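You operate a simulated robot arm through the tools that you are given. There is no shell and no other tool. Be economical: measure what you need, move in short steps, check, and stop when the job is done.

Carry out the task below with a simulated robot arm. There is one attempt and no reset: what you move stays moved.

Task
Put things in order on the worktop under the wall cupboards. At the end: the clear tumbler stands where the green sponge stood; the green sponge stands where the brown onion stood; the brown onion from the worktop under the wall cupboards stands on top of the red tin (marked "BEANS"); the seeded bun stands on top of the jar (marked "BEANS"); whatever was shut is shut again. Leave all else as you found it, and nothing knocked over.

Only the result counts: the job must be done as asked and must still hold three seconds after the hand-in. Knocking over, shifting, dropping, spilling or breaking anything else fails it.

Robot
A 6-joint arm with a two-finger parallel gripper, fixed in place. Base frame: the origin is at the foot of the arm, x ahead of it, y to its left, z up; the work surface is at about z = 860. Units: mm, degrees, N and s.
With the tool pointing down near the work surface it reaches from about 240 to 640 mm from the base axis. Its first joint turns from -66.0 to 66.0 degrees. Payload 2.7 kg.
The TCP is the grasp point between the finger pads, 23 mm short of the fingertips. In the tool frame z runs along the fingers and y along their closing line. Largest opening 94 mm; finger width 38, thickness 10; the body of the gripper, 54 by 96 mm, starts 39 mm behind the TCP.
Orientation is told as [roll, pitch, yaw] about the base's x, y, z axes, in that order, counted from this pose: with the fingers straight down and closing along the base's y, the tool's x points along the base's -x, its y along +y and its z along -z.

Tools
- The arm moves only by the tool nudge_tool. Its argument "plan" is one flat list of numbers, 6 for each row, row after row: the shift along the base's x, y, z in units of 50 mm (1.0 is 50 mm), then the turn, a rotation vector about the base's x, y, z in units of 4 degrees (1.0 is 4 degrees). In form: [dx, dy, dz, ax, ay, az, dx, dy, dz, ax, ay, az, ...]. A call has 1 to 12 rows; each row shifts and turns the commanded pose from where the row before left it. "claw" is the finger opening in mm, from 0 to 94, set as the call begins (left out, the last holds). A call with a number of a shift or a turn outside -1 to 1 is refused whole. Rows are played at 5 a second. More than 50 mm and 8.6 degrees between two rows, or a gripper value outside its range, and nothing of the call is played. Where a pose cannot be reached the arm comes as near as it can. A force on the tool above 40 N (or 10 N above the force at the start of the call, whichever is more), or a blocked arm, ends the call early, and 0.2 s more pass. The fingers move at their own pace (about 45 mm/s each) and stop on an object; they squeeze with about 24 N. The grip force told is the motor's: it shows also when the fingers shut on nothing. Time passes only in rows, and 0.2 s behind the last, so rows that do not move let the fingers close. It gives the time, the measured TCP pose, the force on the tool (base axes), the opening and the grip force at its end, in the units of the frame above (readings bear some noise), and new pictures: "views" is both (left out), scene, wrist or none.
- Cameras (640 x 400 px; columns grow to the right, rows downward): "scene" is fixed at [88.6, -453, 1392]; the picture's right is [0.55, -0.84, 0.00], its down [-0.58, -0.38, -0.72] and it looks along [0.60, 0.40, -0.69] (base axes); focal length 319 px, centre (320, 200). "wrist" rides on the gripper at [86, 16, -74] in the tool frame; the picture's right is [-0.18, 0.98, 0.00], its down [-0.58, -0.11, -0.81] and it looks along [-0.79, -0.15, 0.59] (tool axes); focal length 243 px, centre (320, 200). There is no depth. A picture from a camera that has moved, and an enlarged one, comes with that camera's place and axes in the base frame and with its lens.
- enlarge(camera, box): a new picture of the part [left, top, right, bottom] of that camera's present view, enlarged. It takes no simulated time.
- close_job(): hands the job in; it is judged then, once.

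Go step by step. Nothing tells you positions but the pictures and the camera data: compare them with the known pose of the tool, close in by small moves and look again before you grip or let go. The budget is 120 turns and 170 pictures, counting those below and the enlarged ones. Unless the task says otherwise, let go and move clear before handing in, and close with one line.

The tools are called after ">>>" as a command line: name --argument value ..., lists and objects as JSON in quotes. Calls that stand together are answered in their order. nudge_tool: Moves the arm, as the interface text tells. Its arguments: {"type":"object","properties":{"plan":{"type":"array","items":{"type":"number"}},"claw":{"type":"number"},"views":{"type":"string","enum":["both","scene","wrist","none"]}},"required":["plan"]} The other tools are called the same way: enlarge (camera, box) takes an enlarged picture of a part of a camera's view; close_job () hands the job in.

At the start:

```text
t: 0.0
eef_pos: [450.4, -142.8, 1125.1]
orientation: [0.0, 0.0, 0.1]
contact_force: [0.1, -0.8, -0.1]
finger_gap: 94.0
grasp_force: 0.1
```

scene: 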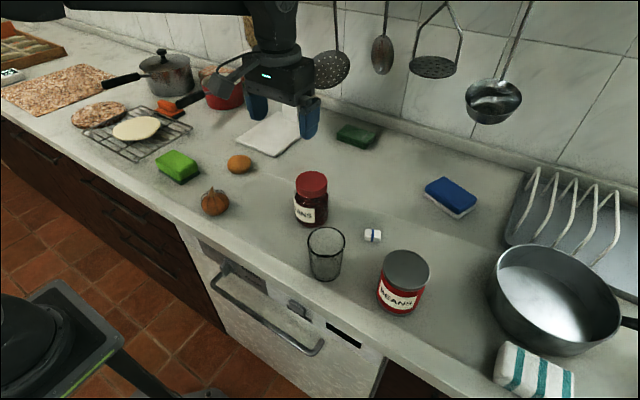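
wrist: 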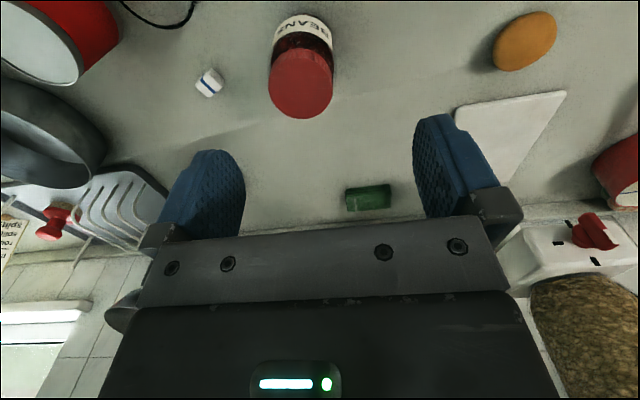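

I see two "BEANS" containers, a tumbler, an onion, a bun-like item and two greenish blocks. I'll enlarge the view to tell them apart.

>>> enlarge --camera "scene" --box '[140, 120, 300, 220]'

>>> enlarge --camera "scene" --box '[280, 160, 440, 320]'

>>> enlarge --camera "scene" --box '[320, 100, 500, 220]'

>>> enlarge --camera "scene" --box '[0, 20, 240, 170]'

```text
4.00 times, centred on (220, 170) of scene
camera zoom: at [88.6, -453.0, 1392.0], right [0.55, -0.84, 0.0], down [-0.58, -0.38, -0.72], along [0.6, 0.4, -0.69], focal length 1274 px, centre (720, 320)
```

zoom: 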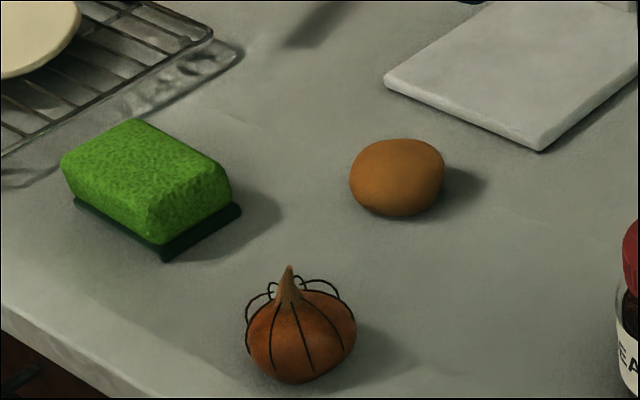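

```text
2.50 times, centred on (360, 240) of scene
camera zoom: at [88.6, -453.0, 1392.0], right [0.55, -0.84, 0.0], down [-0.58, -0.38, -0.72], along [0.6, 0.4, -0.69], focal length 796 px, centre (220, 100)
```

zoom: 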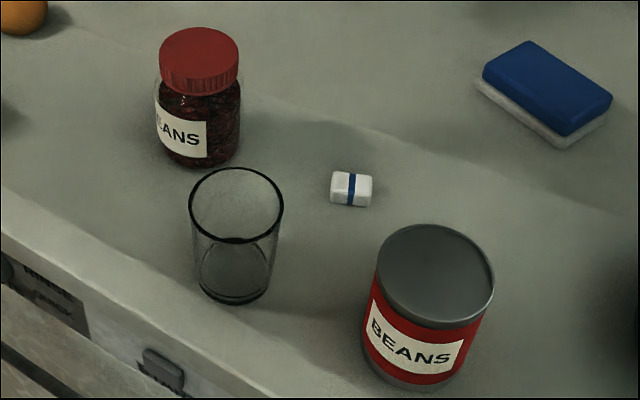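

```text
3.33 times, centred on (410, 160) of scene
camera zoom: at [88.6, -453.0, 1392.0], right [0.55, -0.84, 0.0], down [-0.58, -0.38, -0.72], along [0.6, 0.4, -0.69], focal length 1062 px, centre (20, 333)
```

zoom: 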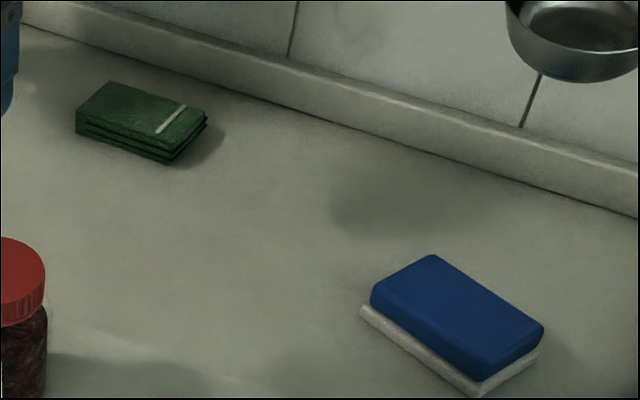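

```text
2.67 times, centred on (120, 95) of scene
camera zoom: at [88.6, -453.0, 1392.0], right [0.55, -0.84, 0.0], down [-0.58, -0.38, -0.72], along [0.6, 0.4, -0.69], focal length 850 px, centre (853, 480)
```

zoom: 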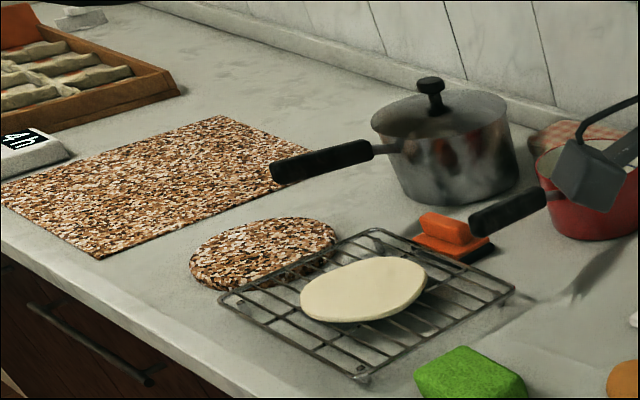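

The orange ovoid could be the seeded bun, or the bun may be elsewhere. I'll enlarge more of the view.

>>> enlarge --camera "scene" --box '[215, 140, 265, 185]'

>>> enlarge --camera "wrist" --box '[440, 0, 640, 130]'

>>> enlarge --camera "wrist" --box '[480, 200, 640, 400]'

>>> enlarge --camera "scene" --box '[180, 0, 340, 120]'

>>> enlarge --camera "wrist" --box '[0, 0, 200, 400]'

```text
8.89 times, centred on (240, 162) of scene
camera zoom: at [88.6, -453.0, 1392.0], right [0.55, -0.84, 0.0], down [-0.58, -0.38, -0.72], along [0.6, 0.4, -0.69], focal length 2832 px, centre (1031, 533)
```

zoom: 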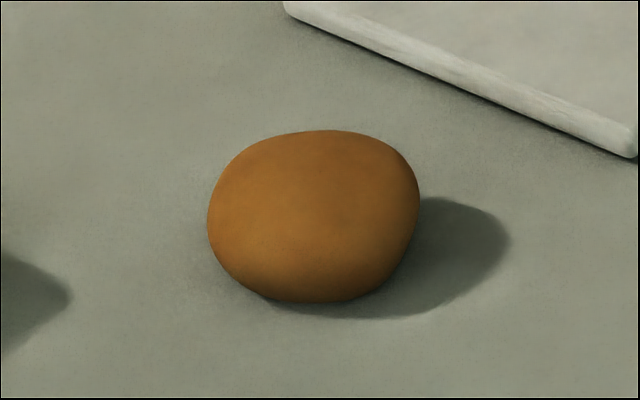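

```text
3.08 times, centred on (540, 65) of wrist
camera zoom: at [364.5, -125.7, 1199.9], right [0.18, 0.98, 0.0], down [0.58, -0.11, 0.81], along [0.79, -0.15, -0.59], focal length 746 px, centre (-357, 615)
```

zoom: 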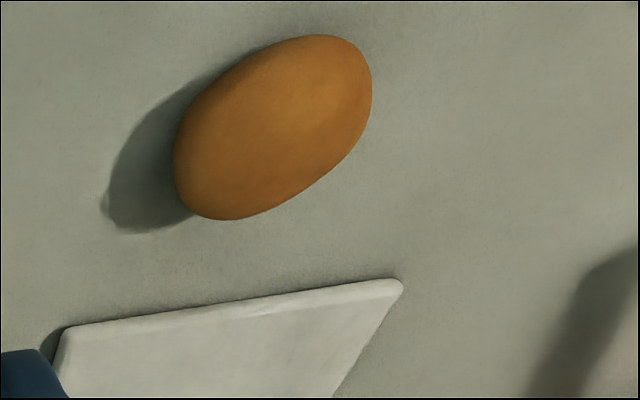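

```text
2.00 times, centred on (560, 300) of wrist
camera zoom: at [364.5, -125.7, 1199.9], right [0.18, 0.98, 0.0], down [0.58, -0.11, 0.81], along [0.79, -0.15, -0.59], focal length 485 px, centre (-160, 0)
```

zoom: 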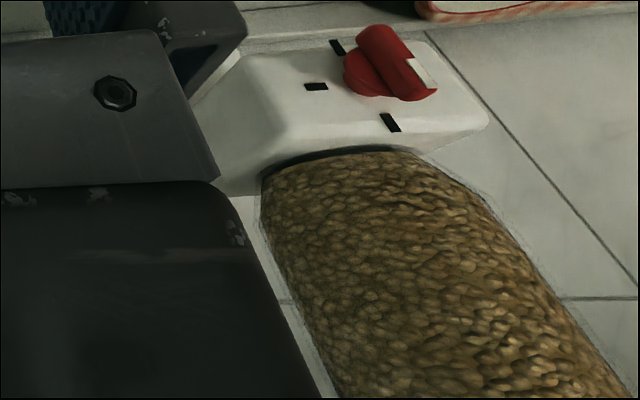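

```text
3.33 times, centred on (260, 60) of scene
camera zoom: at [88.6, -453.0, 1392.0], right [0.55, -0.84, 0.0], down [-0.58, -0.38, -0.72], along [0.6, 0.4, -0.69], focal length 1062 px, centre (520, 667)
```

zoom: 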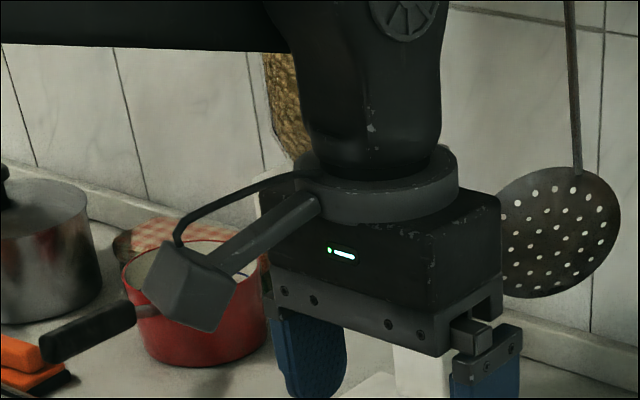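

```text
1.00 times, centred on (100, 200) of wrist
camera zoom: at [364.5, -125.7, 1199.9], right [0.18, 0.98, 0.0], down [0.58, -0.11, 0.81], along [0.79, -0.15, -0.59], focal length 243 px, centre (540, 200)
```

zoom: 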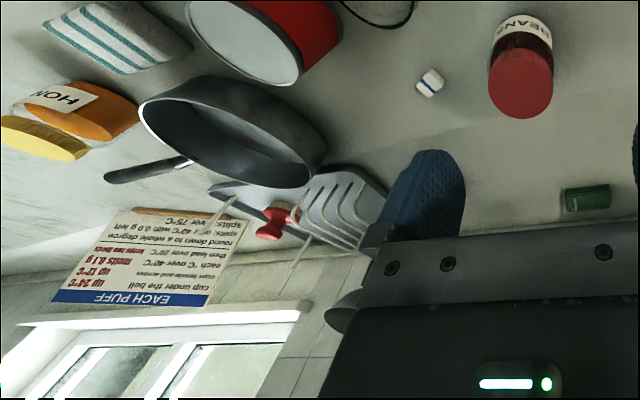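

The ovoid is plain with no seeds, so the seeded bun is probably hidden. I'll look past the edges of both views.

>>> enlarge --camera "wrist" --box '[630, 0, 640, 400]'

>>> enlarge --camera "scene" --box '[0, 0, 640, 10]'

>>> enlarge --camera "scene" --box '[630, 0, 640, 400]'

>>> enlarge --camera "scene" --box '[0, 390, 640, 400]'

```text
1.00 times, centred on (635, 200) of wrist
camera zoom: at [364.5, -125.7, 1199.9], right [0.18, 0.98, 0.0], down [0.58, -0.11, 0.81], along [0.79, -0.15, -0.59], focal length 243 px, centre (5, 200)
```

zoom: 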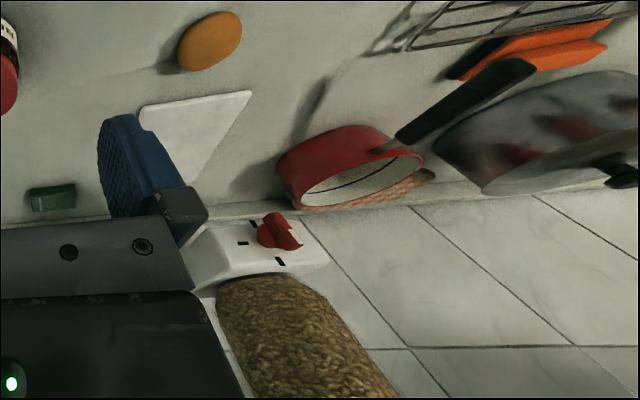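

```text
1.00 times, centred on (320, 5) of scene
camera zoom: at [88.6, -453.0, 1392.0], right [0.55, -0.84, 0.0], down [-0.58, -0.38, -0.72], along [0.6, 0.4, -0.69], focal length 319 px, centre (320, 395)
```

zoom: 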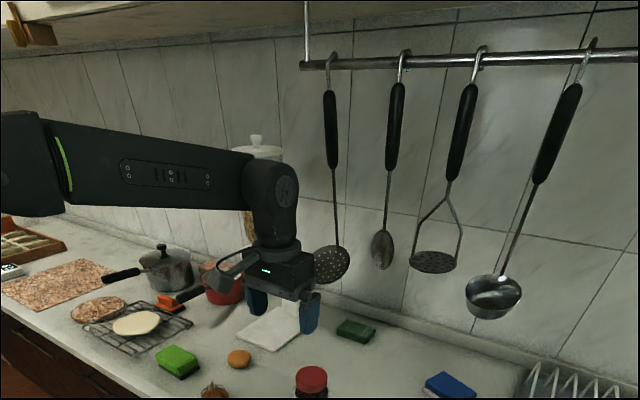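

```text
1.00 times, centred on (635, 200) of scene
camera zoom: at [88.6, -453.0, 1392.0], right [0.55, -0.84, 0.0], down [-0.58, -0.38, -0.72], along [0.6, 0.4, -0.69], focal length 319 px, centre (5, 200)
```

zoom: 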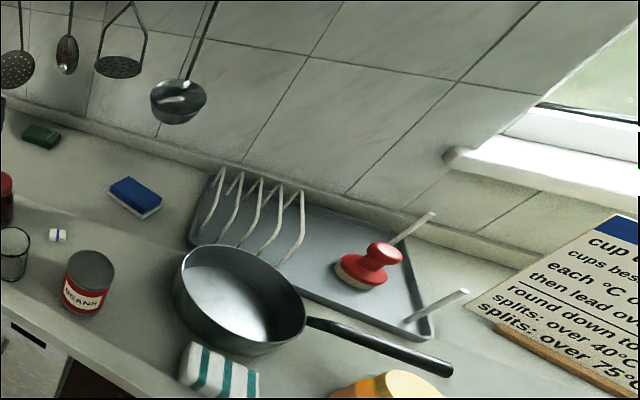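

```text
1.00 times, centred on (320, 395) of scene
camera zoom: at [88.6, -453.0, 1392.0], right [0.55, -0.84, 0.0], down [-0.58, -0.38, -0.72], along [0.6, 0.4, -0.69], focal length 319 px, centre (320, 5)
```

zoom: 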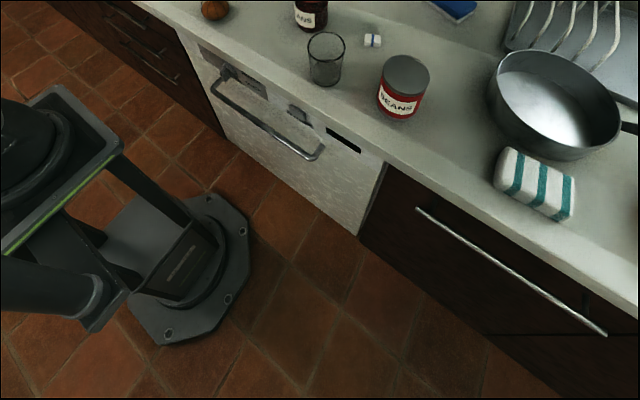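

The bun isn't visible yet. I'll check the far left of the scene, plus above and below the wrist view.

>>> enlarge --camera "scene" --box '[0, 0, 10, 400]'

>>> enlarge --camera "wrist" --box '[0, 390, 640, 400]'

>>> enlarge --camera "wrist" --box '[0, 0, 640, 10]'

>>> enlarge --camera "wrist" --box '[630, 390, 640, 400]'

```text
1.00 times, centred on (5, 200) of scene
camera zoom: at [88.6, -453.0, 1392.0], right [0.55, -0.84, 0.0], down [-0.58, -0.38, -0.72], along [0.6, 0.4, -0.69], focal length 319 px, centre (635, 200)
```

zoom: 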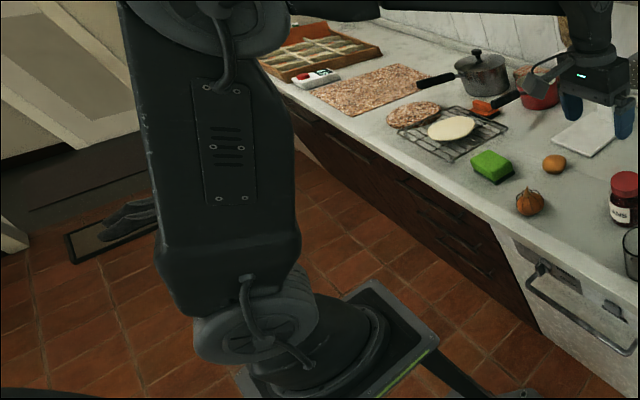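

```text
1.00 times, centred on (320, 395) of wrist
camera zoom: at [364.5, -125.7, 1199.9], right [0.18, 0.98, 0.0], down [0.58, -0.11, 0.81], along [0.79, -0.15, -0.59], focal length 243 px, centre (320, 5)
```

zoom: 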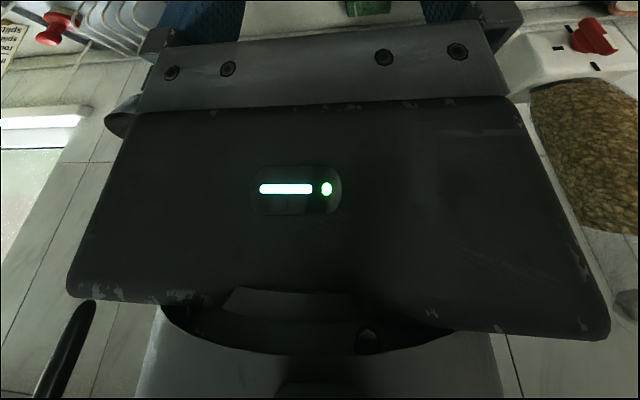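

```text
1.00 times, centred on (320, 5) of wrist
camera zoom: at [364.5, -125.7, 1199.9], right [0.18, 0.98, 0.0], down [0.58, -0.11, 0.81], along [0.79, -0.15, -0.59], focal length 243 px, centre (320, 395)
```

zoom: 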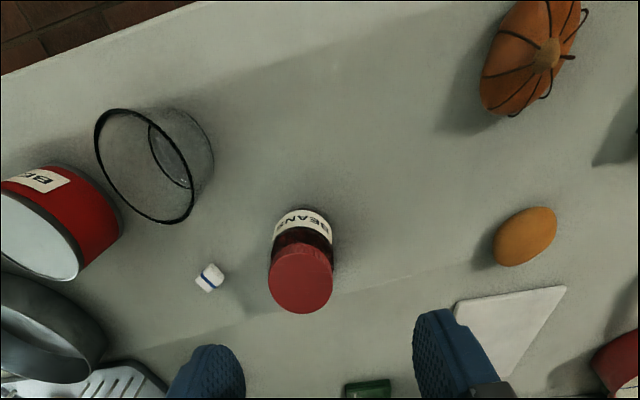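

```text
16.00 times, centred on (635, 395) of wrist
camera zoom: at [364.5, -125.7, 1199.9], right [0.18, 0.98, 0.0], down [0.58, -0.11, 0.81], along [0.79, -0.15, -0.59], focal length 3882 px, centre (-4720, -2920)
```

zoom: 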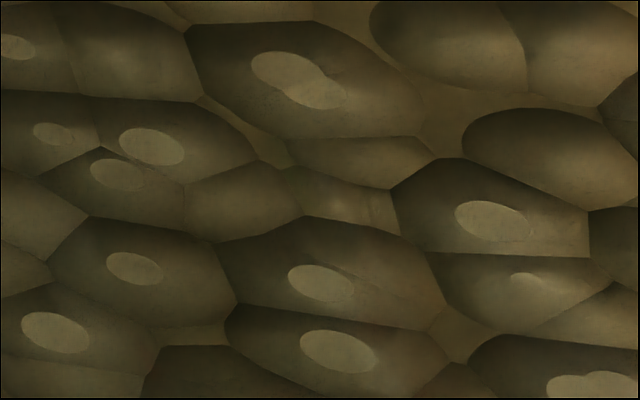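

The bun isn't out on the worktop. I'll take a closer look at the appliance front, the drawers and the cupboard area.

>>> enlarge --camera "scene" --box '[170, 220, 410, 370]'

>>> enlarge --camera "scene" --box '[0, 120, 200, 260]'

>>> nudge_tool --plan '[-0.4, 0, 1, 0, -1, 0, -0.4, 0, 1, 0, -1, 0, -0.4, 0, 1, 0, -1, 0, -0.4, 0, 1, 0, -1, 0, 0, 0, 0.5, 0, -1, 0, 0, 0, 0, 0, -1, 0, 0, 0, 0, 0, -1, 0, 0, 0, 0, 0, -1, 0]'

```text
2.67 times, centred on (290, 295) of scene
camera zoom: at [88.6, -453.0, 1392.0], right [0.55, -0.84, 0.0], down [-0.58, -0.38, -0.72], along [0.6, 0.4, -0.69], focal length 850 px, centre (400, -53)
```

zoom: 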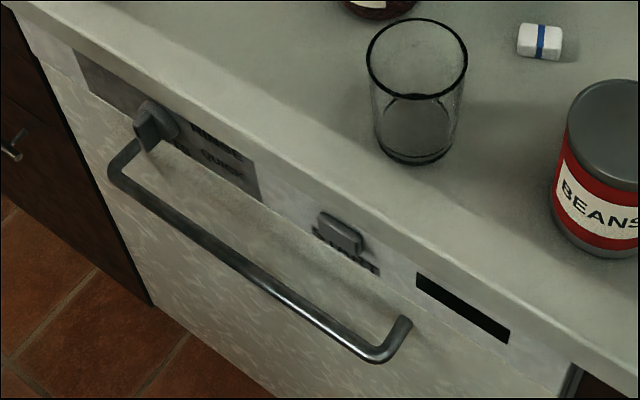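

```text
2.86 times, centred on (100, 190) of scene
camera zoom: at [88.6, -453.0, 1392.0], right [0.55, -0.84, 0.0], down [-0.58, -0.38, -0.72], along [0.6, 0.4, -0.69], focal length 910 px, centre (949, 229)
```

zoom: 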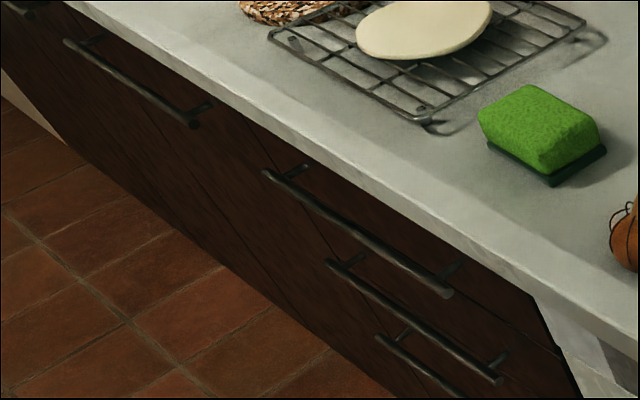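

```text
refused: row 1 steps farther than a row can; nothing moved
```

Only a dishwasher and drawers show below, and wall cupboards above. I'll raise and tilt the wrist camera to see the cupboards.

>>> nudge_tool --plan '[-0.4, 0, 0.8, 0, -1, 0, -0.4, 0, 0.8, 0, -1, 0, -0.4, 0, 0.8, 0, -1, 0, -0.4, 0, 0.8, 0, -1, 0, -0.4, 0, 0.5, 0, -1, 0, 0, 0, 0, 0, -1, 0, 0, 0, 0, 0, -1, 0, 0, 0, 0, 0, -1, 0]'

```text
t: 1.8
eef_pos: [350.1, -142.4, 1311.5]
orientation: [0.0, -32.1, 0.1]
contact_force: [-0.8, -0.6, 0.2]
finger_gap: 93.9
grasp_force: 0.1
camera wrist: at [237.4, -125.6, 1327.6], right [0.15, 0.98, 0.1], down [0.06, -0.11, 0.99], along [0.99, -0.15, -0.08], focal length 243 px, centre (320, 200)
```

scene: 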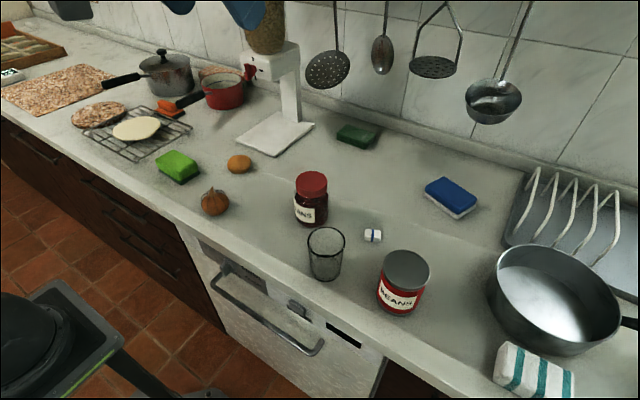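
wrist: 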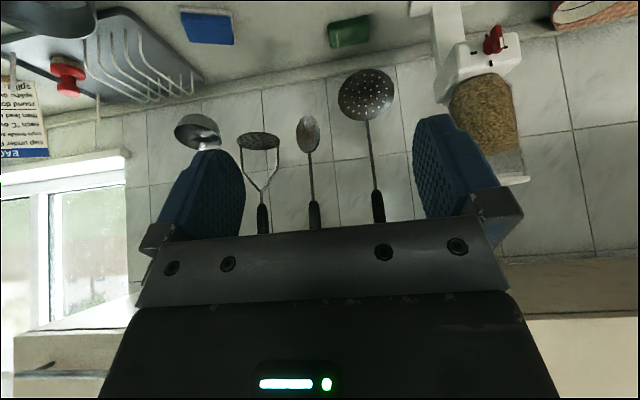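

>>> enlarge --camera "wrist" --box '[0, 390, 640, 400]'

>>> enlarge --camera "wrist" --box '[630, 0, 640, 400]'

>>> enlarge --camera "wrist" --box '[0, 0, 10, 400]'

>>> enlarge --camera "scene" --box '[180, 40, 300, 120]'

```text
1.00 times, centred on (320, 395) of wrist
camera zoom: at [237.4, -125.6, 1327.6], right [0.15, 0.98, 0.1], down [0.06, -0.11, 0.99], along [0.99, -0.15, -0.08], focal length 243 px, centre (320, 5)
```

zoom: 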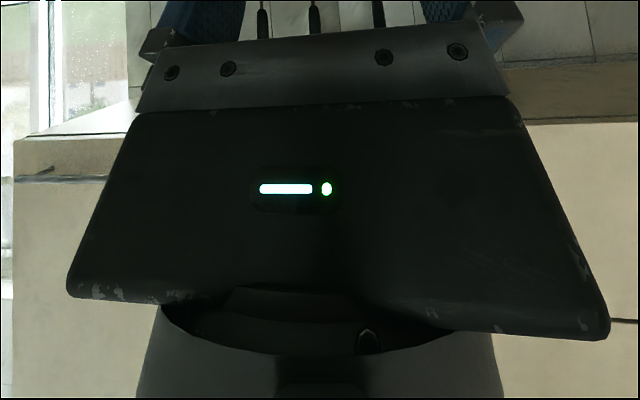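

```text
1.00 times, centred on (635, 200) of wrist
camera zoom: at [237.4, -125.6, 1327.6], right [0.15, 0.98, 0.1], down [0.06, -0.11, 0.99], along [0.99, -0.15, -0.08], focal length 243 px, centre (5, 200)
```

zoom: 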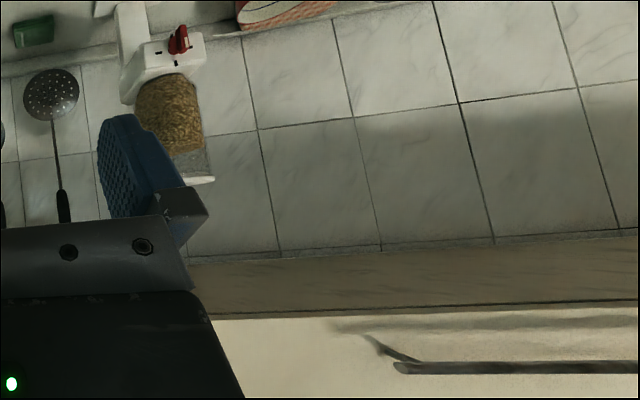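

```text
1.00 times, centred on (5, 200) of wrist
camera zoom: at [237.4, -125.6, 1327.6], right [0.15, 0.98, 0.1], down [0.06, -0.11, 0.99], along [0.99, -0.15, -0.08], focal length 243 px, centre (635, 200)
```

zoom: 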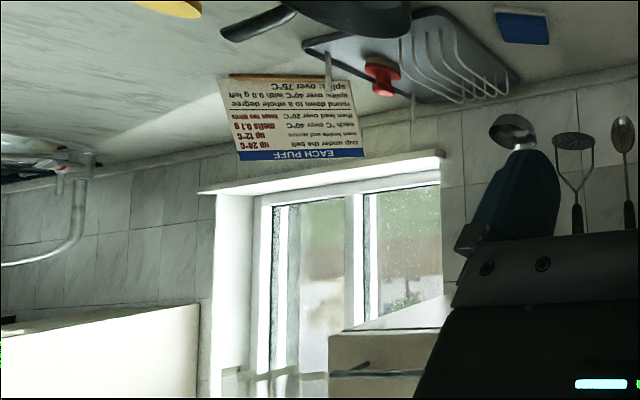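

```text
5.00 times, centred on (240, 80) of scene
camera zoom: at [88.6, -453.0, 1392.0], right [0.55, -0.84, 0.0], down [-0.58, -0.38, -0.72], along [0.6, 0.4, -0.69], focal length 1593 px, centre (720, 800)
```

zoom: 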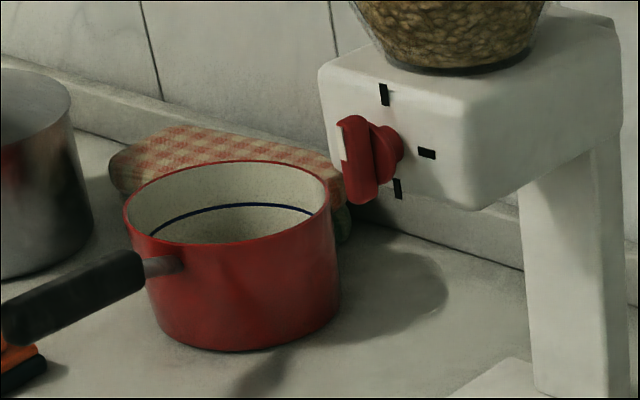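

The bun must be inside something shut, most likely a drawer, the dishwasher or a cupboard. I'll do the worktop items first, starting with the onion at about (387, 32), so I'm moving above it.

>>> nudge_tool --plan '[0.08, 0.387, -0.62, 0, 0.892, 0, 0.08, 0.387, -0.62, 0, 0.892, 0, 0.08, 0.387, -0.62, 0, 0.892, 0, 0.08, 0.387, -0.62, 0, 0.892, 0, 0.08, 0.387, -0.62, 0, 0.892, 0, 0.08, 0.387, -0.62, 0, 0.892, 0, 0.08, 0.387, -0.62, 0, 0.892, 0, 0.08, 0.387, -0.62, 0, 0.892, 0, 0.08, 0.387, -0.62, 0, 0.892, 0]' --claw 94

```text
t: 3.8
eef_pos: [384.9, 32.6, 1033.0]
orientation: [0.1, 0.1, 0.1]
contact_force: [-0.4, 0.4, 0.2]
finger_gap: 94.2
grasp_force: 0.0
camera wrist: at [299.7, 49.5, 1106.9], right [0.18, 0.98, 0.0], down [0.58, -0.11, 0.81], along [0.79, -0.15, -0.59], focal length 243 px, centre (320, 200)
```

scene: 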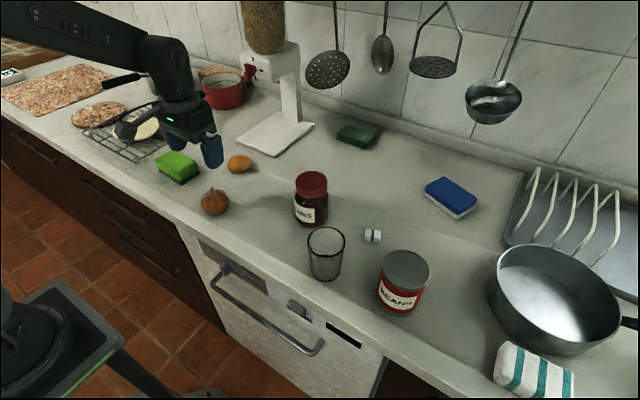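
wrist: 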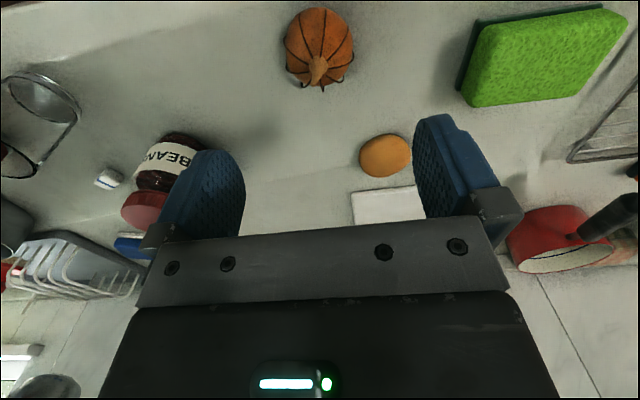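

The onion is centred under the tool. I'll descend to about z = 903 and look again.

>>> nudge_tool --plan '[0, 0, -0.9, 0, 0, 0, 0, 0, -0.9, 0, 0, 0, 0, 0, -0.6, 0, 0, 0]' --views "wrist"

>>> enlarge --camera "scene" --box '[150, 120, 290, 220]'

```text
t: 4.6
eef_pos: [384.5, 29.8, 911.8]
orientation: [0.0, 0.1, 0.1]
contact_force: [0.8, -0.7, 0.2]
finger_gap: 94.2
grasp_force: 0.0
camera wrist: at [298.6, 48.2, 985.6], right [0.18, 0.98, 0.0], down [0.58, -0.11, 0.81], along [0.79, -0.15, -0.59], focal length 243 px, centre (320, 200)
```

wrist: 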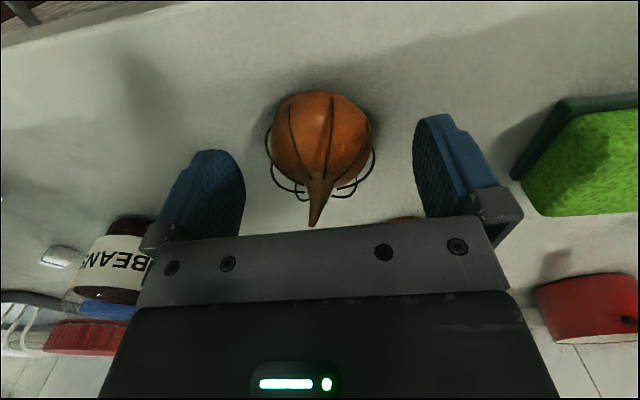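

```text
4.00 times, centred on (220, 170) of scene
camera zoom: at [88.6, -453.0, 1392.0], right [0.55, -0.84, 0.0], down [-0.58, -0.38, -0.72], along [0.6, 0.4, -0.69], focal length 1274 px, centre (720, 320)
```

zoom: 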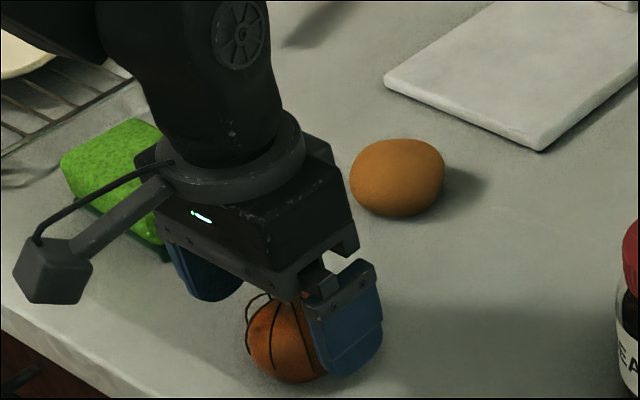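

The stem tip is near z = 935, so I can only lower about 8 mm more. Then I'll close on the onion.

>>> nudge_tool --plan '[0, 0, -0.18, 0, 0, 0, 0, 0, 0, 0, 0, 0]' --views "none"

>>> nudge_tool --plan '[0, 0, 0, 0, 0, 0, 0, 0, 0, 0, 0, 0, 0, 0, 0, 0, 0, 0, 0, 0, 0, 0, 0, 0, 0, 0, 0, 0, 0, 0]' --claw 45 --views "wrist"

```text
t: 5.2
eef_pos: [385.6, 32.5, 902.5]
orientation: [0.0, 0.1, 0.0]
contact_force: [-0.1, -0.5, -0.2]
finger_gap: 94.0
grasp_force: 0.0
```

```text
t: 6.4
eef_pos: [384.9, 32.4, 903.3]
orientation: [0.0, 0.0, 0.1]
contact_force: [-0.5, 1.1, 2.9]
finger_gap: 55.8
grasp_force: 23.7
camera wrist: at [298.5, 49.3, 977.0], right [0.18, 0.98, 0.0], down [0.58, -0.11, 0.81], along [0.79, -0.15, -0.59], focal length 243 px, centre (320, 200)
```

wrist: 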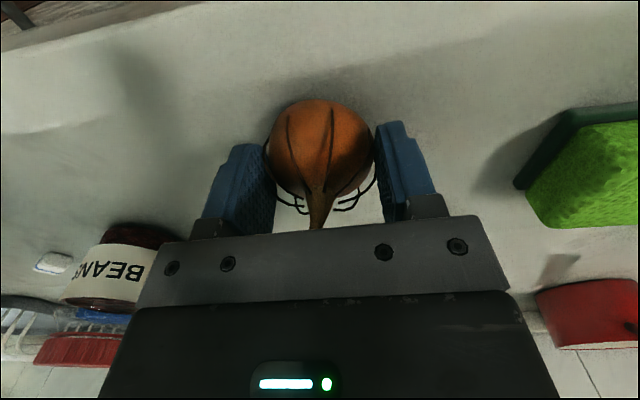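

The onion is gripped. I'll lift it and carry it over toward the tin at about (416, -405).

>>> nudge_tool --plan '[0, 0, 0.95, 0, 0, 0, 0, 0, 0.95, 0, 0, 0, 0, 0, 0.95, 0, 0, 0, 0.069, -0.971, 0, 0, 0, 0, 0.069, -0.971, 0, 0, 0, 0, 0.069, -0.971, 0, 0, 0, 0, 0.069, -0.971, 0, 0, 0, 0, 0.069, -0.971, 0, 0, 0, 0, 0.069, -0.971, 0, 0, 0, 0, 0.069, -0.971, 0, 0, 0, 0, 0.069, -0.971, 0, 0, 0, 0, 0.069, -0.971, 0, 0, 0, 0]'

>>> enlarge --camera "scene" --box '[320, 160, 500, 330]'

```text
t: 9.0
eef_pos: [420.8, -406.0, 1042.8]
orientation: [0.0, 0.1, 0.2]
contact_force: [-0.2, 0.4, -0.3]
finger_gap: 45.1
grasp_force: 0.1
camera wrist: at [334.4, -389.4, 1117.4], right [0.18, 0.98, 0.0], down [0.58, -0.11, 0.8], along [0.79, -0.15, -0.59], focal length 243 px, centre (320, 200)
```

scene: 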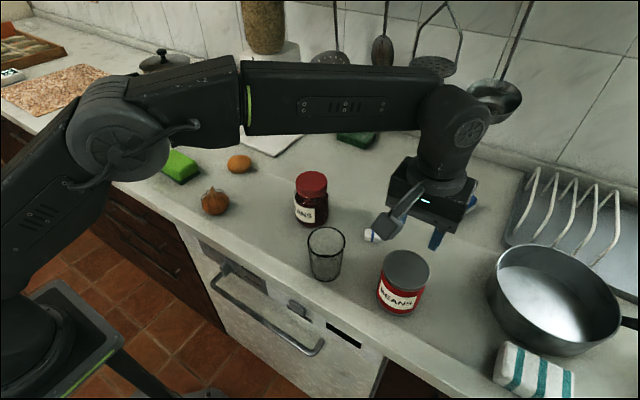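
wrist: 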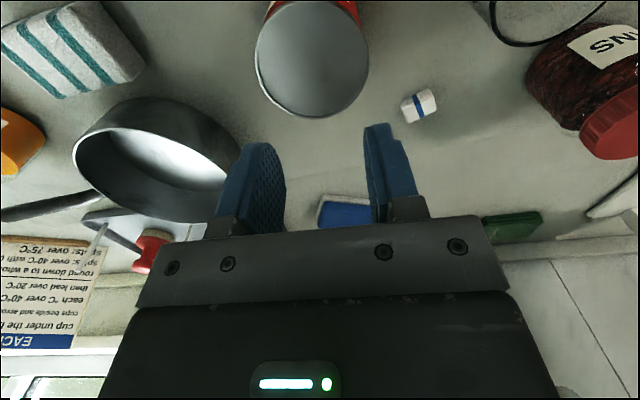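

```text
2.35 times, centred on (410, 245) of scene
camera zoom: at [88.6, -452.9, 1392.0], right [0.55, -0.84, 0.0], down [-0.58, -0.38, -0.72], along [0.6, 0.4, -0.69], focal length 750 px, centre (108, 94)
```

zoom: 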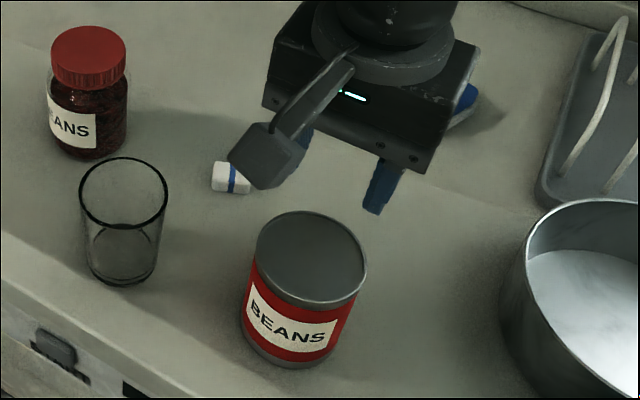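

The onion slipped out at once and is still standing in its place, because the grip was above its widest part. I'll go back with the tool tilted about 28° so the fingers can go lower without the stem touching the palm.

>>> nudge_tool --plan '[-0.069, 0.971, 0, 0, -0.777, 0, -0.069, 0.971, 0, 0, -0.777, 0, -0.069, 0.971, 0, 0, -0.777, 0, -0.069, 0.971, 0, 0, -0.777, 0, -0.069, 0.971, 0, 0, -0.777, 0, -0.069, 0.971, 0, 0, -0.777, 0, -0.069, 0.971, 0, 0, -0.777, 0, -0.069, 0.971, 0, 0, -0.777, 0, -0.069, 0.971, 0, 0, -0.777, 0, 0, 0, -0.7, 0, 0, 0, 0, 0, 0, 0, 0, 0]' --claw 94

>>> enlarge --camera "scene" --box '[150, 120, 290, 220]'

```text
t: 11.4
eef_pos: [388.3, 31.0, 1009.9]
orientation: [0.0, -27.9, 0.1]
contact_force: [-0.7, 0.6, 0.5]
finger_gap: 93.9
grasp_force: 0.0
camera wrist: at [277.1, 48.2, 1035.6], right [0.16, 0.98, 0.09], down [0.14, -0.11, 0.98], along [0.98, -0.15, -0.15], focal length 243 px, centre (320, 200)
```

scene: 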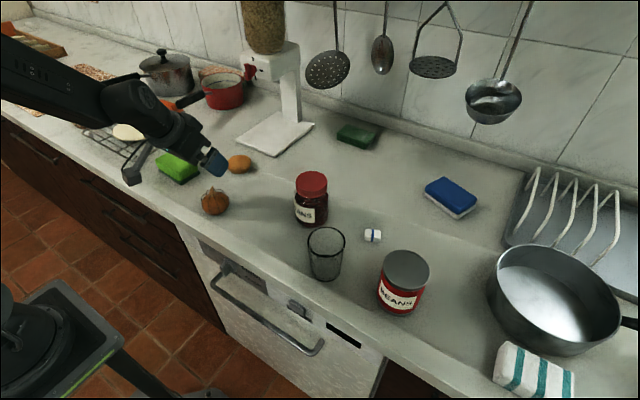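
wrist: 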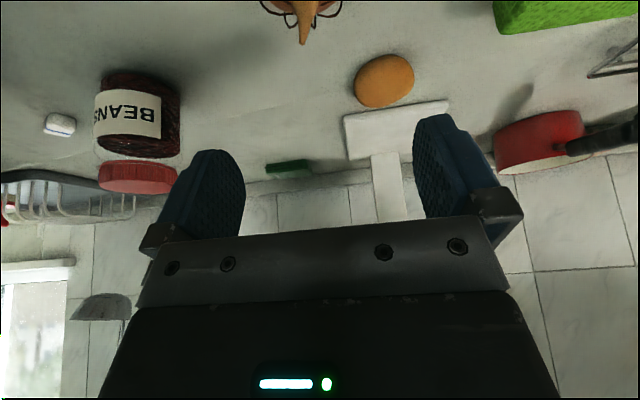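

```text
4.00 times, centred on (220, 170) of scene
camera zoom: at [88.6, -453.0, 1392.0], right [0.55, -0.84, 0.0], down [-0.58, -0.38, -0.72], along [0.6, 0.4, -0.69], focal length 1274 px, centre (720, 320)
```

zoom: 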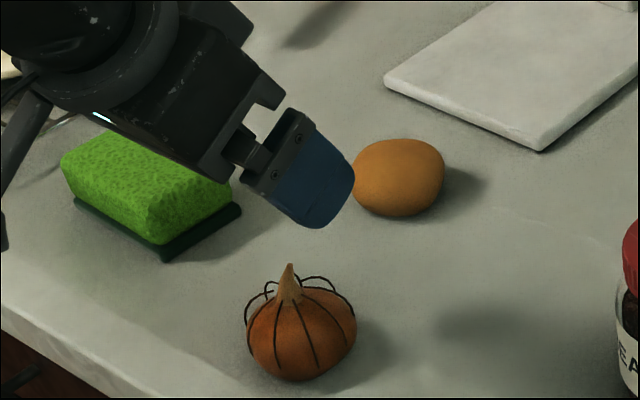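

The onion is upright. I'll descend tilted to about (383, 31, 893).

>>> nudge_tool --plan '[-0.1, 0, -0.8, 0, 0, 0, 0, 0, -0.8, 0, 0, 0, 0, 0, -0.5, 0, 0, 0, 0, 0, -0.22, 0, 0, 0, 0, 0, 0, 0, 0, 0]'

>>> enlarge --camera "scene" --box '[150, 130, 290, 230]'

```text
t: 12.6
eef_pos: [387.4, 32.3, 965.2]
orientation: [-0.3, -28.5, 0.0]
contact_force: [0.4, 0.3, -0.3]
finger_gap: 94.1
grasp_force: 0.1
out of reach, approached as far as the arm can: row 2, 3, 4
camera wrist: at [275.9, 48.7, 988.2], right [0.16, 0.98, 0.08], down [0.13, -0.11, 0.99], along [0.98, -0.15, -0.14], focal length 243 px, centre (320, 200)
```

scene: 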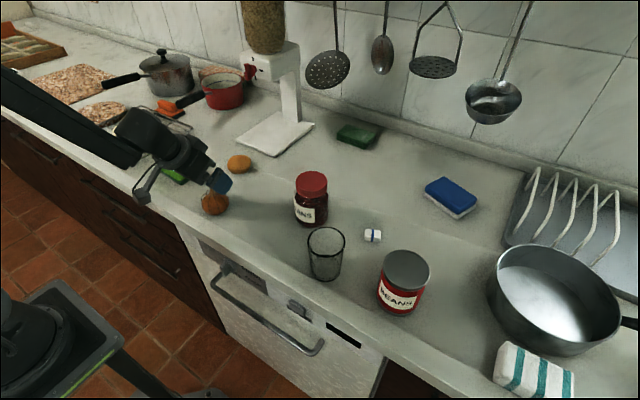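
wrist: 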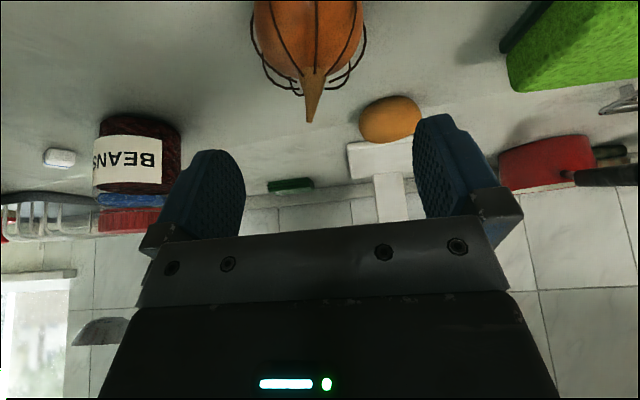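

```text
4.00 times, centred on (220, 180) of scene
camera zoom: at [88.6, -453.0, 1392.0], right [0.55, -0.84, 0.0], down [-0.58, -0.38, -0.72], along [0.6, 0.4, -0.69], focal length 1274 px, centre (720, 280)
```

zoom: 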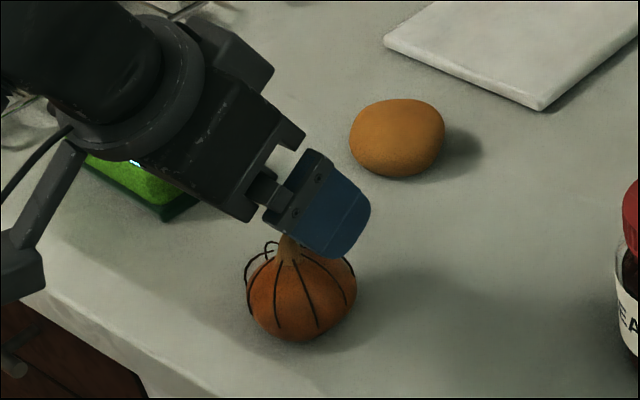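

The arm can't fold that far in this direction, so I'll rise and tilt the opposite way, with the fingers leaning back toward the robot.

>>> nudge_tool --plan '[0, 0, 0.9, 0, 1, 0, 0, 0, 0.9, 0, 1, 0, 0, 0, 0, 0, 1, 0, 0, 0, 0, 0, 1, 0, 0, 0, 0, 0, 1, 0, 0, 0, 0, 0, 1, 0, 0, 0, 0, 0, 1, 0, 0, 0, 0, 0, 1, 0, 0, 0, 0, 0, 1, 0, 0, 0, 0, 0, 1, 0, 0, 0, 0, 0, 1, 0, 0, 0, 0, 0, 1, 0]' --views "wrist"

```text
t: 15.2
eef_pos: [386.1, 33.3, 1045.1]
orientation: [0.0, 20.2, 0.0]
contact_force: [0.0, -0.3, 0.0]
finger_gap: 93.9
grasp_force: 0.0
camera wrist: at [329.9, 51.4, 1144.4], right [0.17, 0.98, -0.06], down [0.82, -0.11, 0.56], along [0.54, -0.15, -0.83], focal length 243 px, centre (320, 200)
```

wrist: 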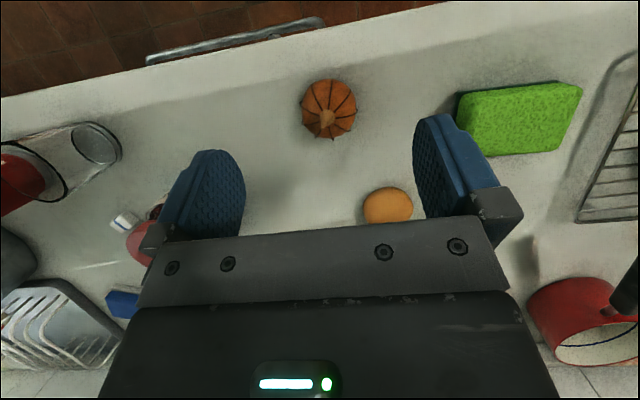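

Good view, and the onion is at about (389, 32). I'll descend to (393, 32, 894).

>>> nudge_tool --plan '[0.14, 0, -0.85, 0, 0, 0, 0, 0, -0.85, 0, 0, 0, 0, 0, -0.8, 0, 0, 0, 0, 0, -0.3, 0, 0, 0, 0, 0, -0.22, 0, 0, 0, 0, 0, 0, 0, 0, 0]' --views "wrist"

>>> enlarge --camera "scene" --box '[150, 130, 290, 230]'

```text
t: 16.6
eef_pos: [391.9, 34.9, 894.6]
orientation: [0.0, 20.0, 0.1]
contact_force: [0.5, 0.0, 0.9]
finger_gap: 93.9
grasp_force: 0.1
camera wrist: at [336.6, 52.3, 994.1], right [0.17, 0.98, -0.06], down [0.82, -0.11, 0.56], along [0.54, -0.15, -0.83], focal length 243 px, centre (320, 200)
```

wrist: 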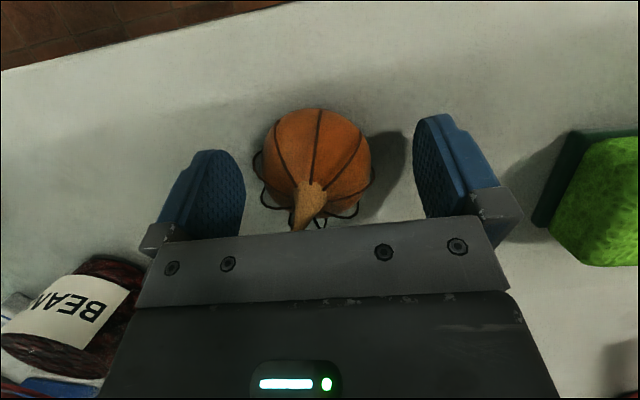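

```text
4.00 times, centred on (220, 180) of scene
camera zoom: at [88.6, -453.0, 1392.0], right [0.55, -0.84, 0.0], down [-0.58, -0.38, -0.72], along [0.6, 0.4, -0.69], focal length 1274 px, centre (720, 280)
```

zoom: 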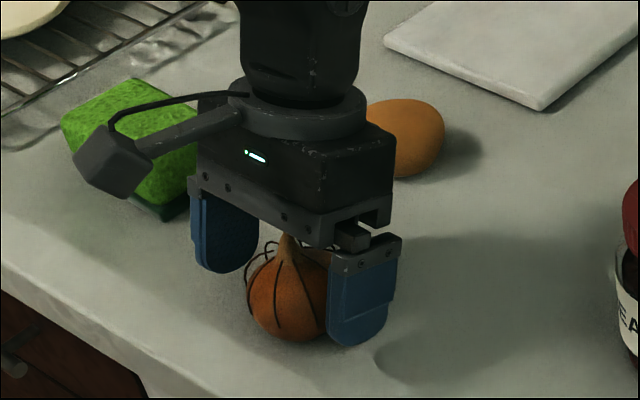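

No contact and the fingers straddle the onion lower this time. I'll close and lift slightly to test.

>>> nudge_tool --plan '[0, 0, 0, 0, 0, 0, 0, 0, 0, 0, 0, 0, 0, 0, 0, 0, 0, 0, 0, 0, 0, 0, 0, 0, 0, 0, 0, 0, 0, 0, 0, 0, 0.3, 0, 0, 0, 0, 0, 0.5, 0, 0, 0, 0, 0, 0, 0, 0, 0]' --claw 40 --views "wrist"

```text
t: 18.4
eef_pos: [391.2, 33.9, 936.0]
orientation: [0.1, 20.0, 0.0]
contact_force: [0.5, -0.6, -0.4]
finger_gap: 55.7
grasp_force: 24.1
camera wrist: at [335.8, 51.6, 1034.2], right [0.17, 0.98, -0.06], down [0.82, -0.11, 0.56], along [0.54, -0.15, -0.83], focal length 243 px, centre (320, 200)
```

wrist: 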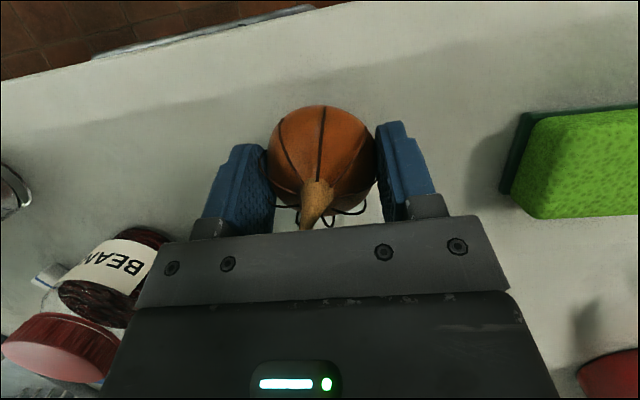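

The onion is held. I'll lift it and carry it to the tin.

>>> nudge_tool --plan '[0, 0, 0.7, 0, 0, 0, 0, 0, 0.7, 0, 0, 0, 0, 0, 0.7, 0, 0, 0, 0, -0.5, 0, 0, 0, 0, 0, -0.8, 0, 0, 0, 0, 0, -0.9, 0, 0, 0, 0, 0, -0.9, 0, 0, 0, 0, 0, -0.9, 0, 0, 0, 0, 0, -0.9, 0, 0, 0, 0, 0, -0.9, 0, 0, 0, 0, 0, -0.9, 0, 0, 0, 0]' --views "wrist"

>>> nudge_tool --plan '[0.1, -0.8, 0, 0, 0, 0, 0.1, -0.6, 0, 0, 0, 0, 0.1, -0.5, 0, 0, 0, 0, 0.1, -0.2, 0, 0, 0, 0, 0, 0, 0, 0, 0, 0]'

>>> enlarge --camera "scene" --box '[320, 160, 500, 330]'

```text
t: 20.8
eef_pos: [391.3, -302.3, 1038.3]
orientation: [0.1, 20.2, 0.1]
contact_force: [-0.2, -0.7, -1.3]
finger_gap: 55.5
grasp_force: 24.0
camera wrist: at [336.1, -284.6, 1137.9], right [0.17, 0.98, -0.06], down [0.82, -0.11, 0.56], along [0.54, -0.15, -0.83], focal length 243 px, centre (320, 200)
```

wrist: 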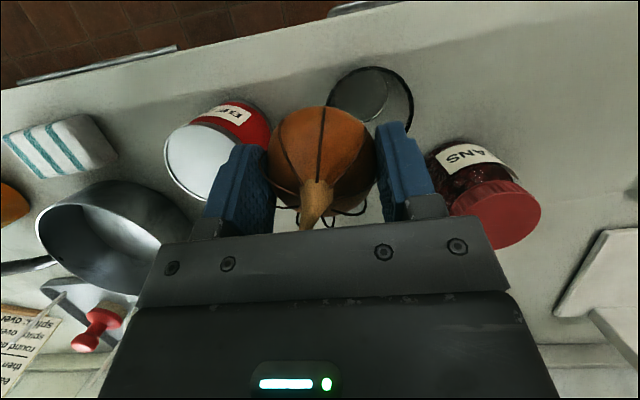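

```text
t: 22.0
eef_pos: [412.0, -404.3, 1040.7]
orientation: [0.2, 20.2, 0.1]
contact_force: [0.3, 0.3, -1.5]
finger_gap: 55.6
grasp_force: 24.2
camera wrist: at [355.7, -387.0, 1139.0], right [0.17, 0.98, -0.06], down [0.82, -0.11, 0.56], along [0.54, -0.15, -0.83], focal length 243 px, centre (320, 200)
```

scene: 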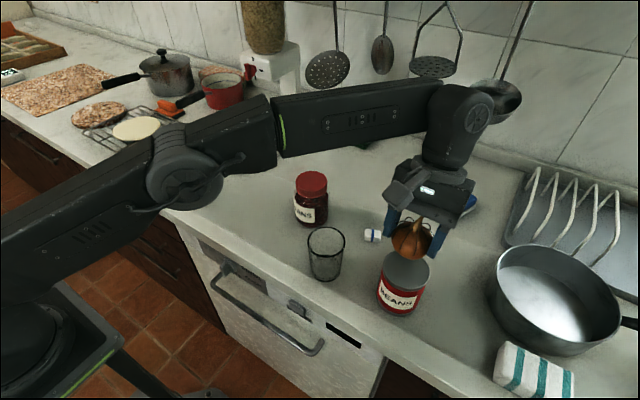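
wrist: 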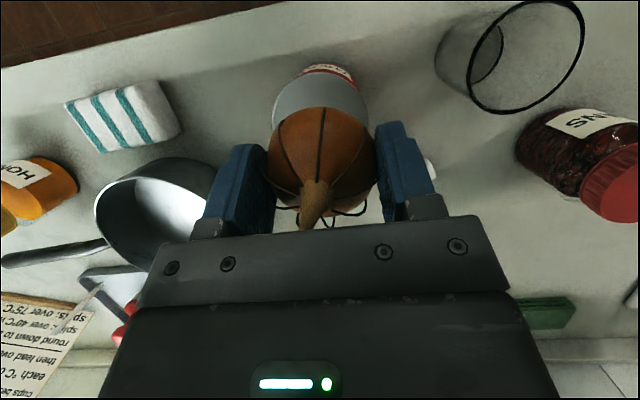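

```text
2.35 times, centred on (410, 245) of scene
camera zoom: at [88.6, -453.0, 1391.9], right [0.55, -0.84, 0.0], down [-0.58, -0.38, -0.72], along [0.6, 0.4, -0.69], focal length 750 px, centre (108, 94)
```

zoom: 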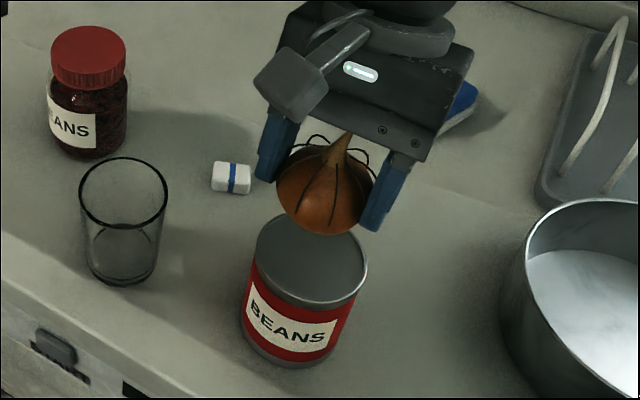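

Nearly aligned; the tin centre looks a few mm toward -y. I'll go down to just above it and check.

>>> nudge_tool --plan '[0.04, -0.08, -0.5, 0, 0, 0, 0, 0, -0.4, 0, 0, 0, 0, 0, 0, 0, 0, 0]' --views "none"

>>> enlarge --camera "scene" --box '[370, 200, 450, 320]'

>>> enlarge --camera "wrist" --box '[200, 40, 440, 240]'

```text
t: 22.8
eef_pos: [413.5, -410.6, 994.6]
orientation: [0.0, 20.1, 0.1]
contact_force: [1.1, 0.2, -0.7]
finger_gap: 55.7
grasp_force: 23.6
```

```text
3.33 times, centred on (410, 260) of scene
camera zoom: at [88.6, -453.0, 1391.9], right [0.55, -0.84, 0.0], down [-0.58, -0.38, -0.72], along [0.6, 0.4, -0.69], focal length 1062 px, centre (20, 0)
```

zoom: 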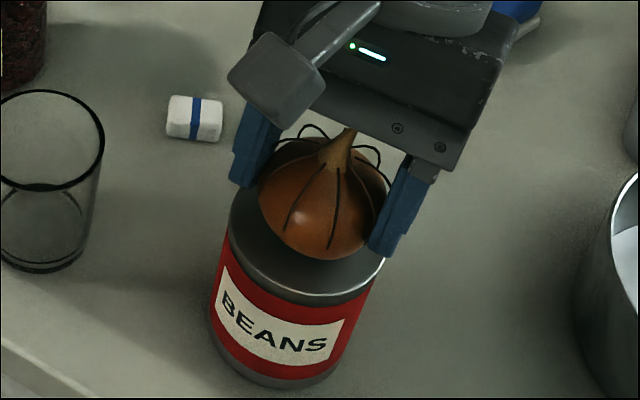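

```text
2.00 times, centred on (320, 140) of wrist
camera zoom: at [358.1, -393.1, 1094.0], right [0.17, 0.98, -0.06], down [0.82, -0.11, 0.56], along [0.54, -0.15, -0.83], focal length 485 px, centre (320, 320)
```

zoom: 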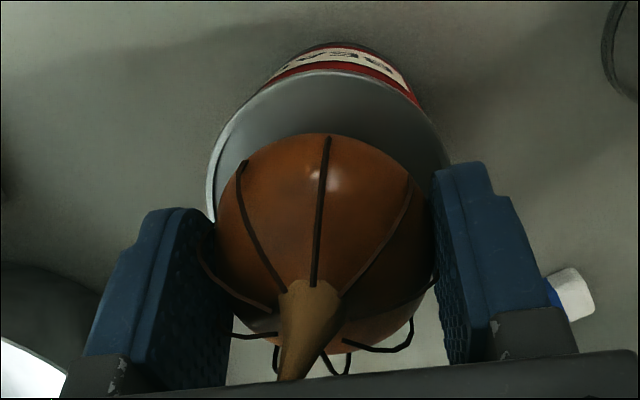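

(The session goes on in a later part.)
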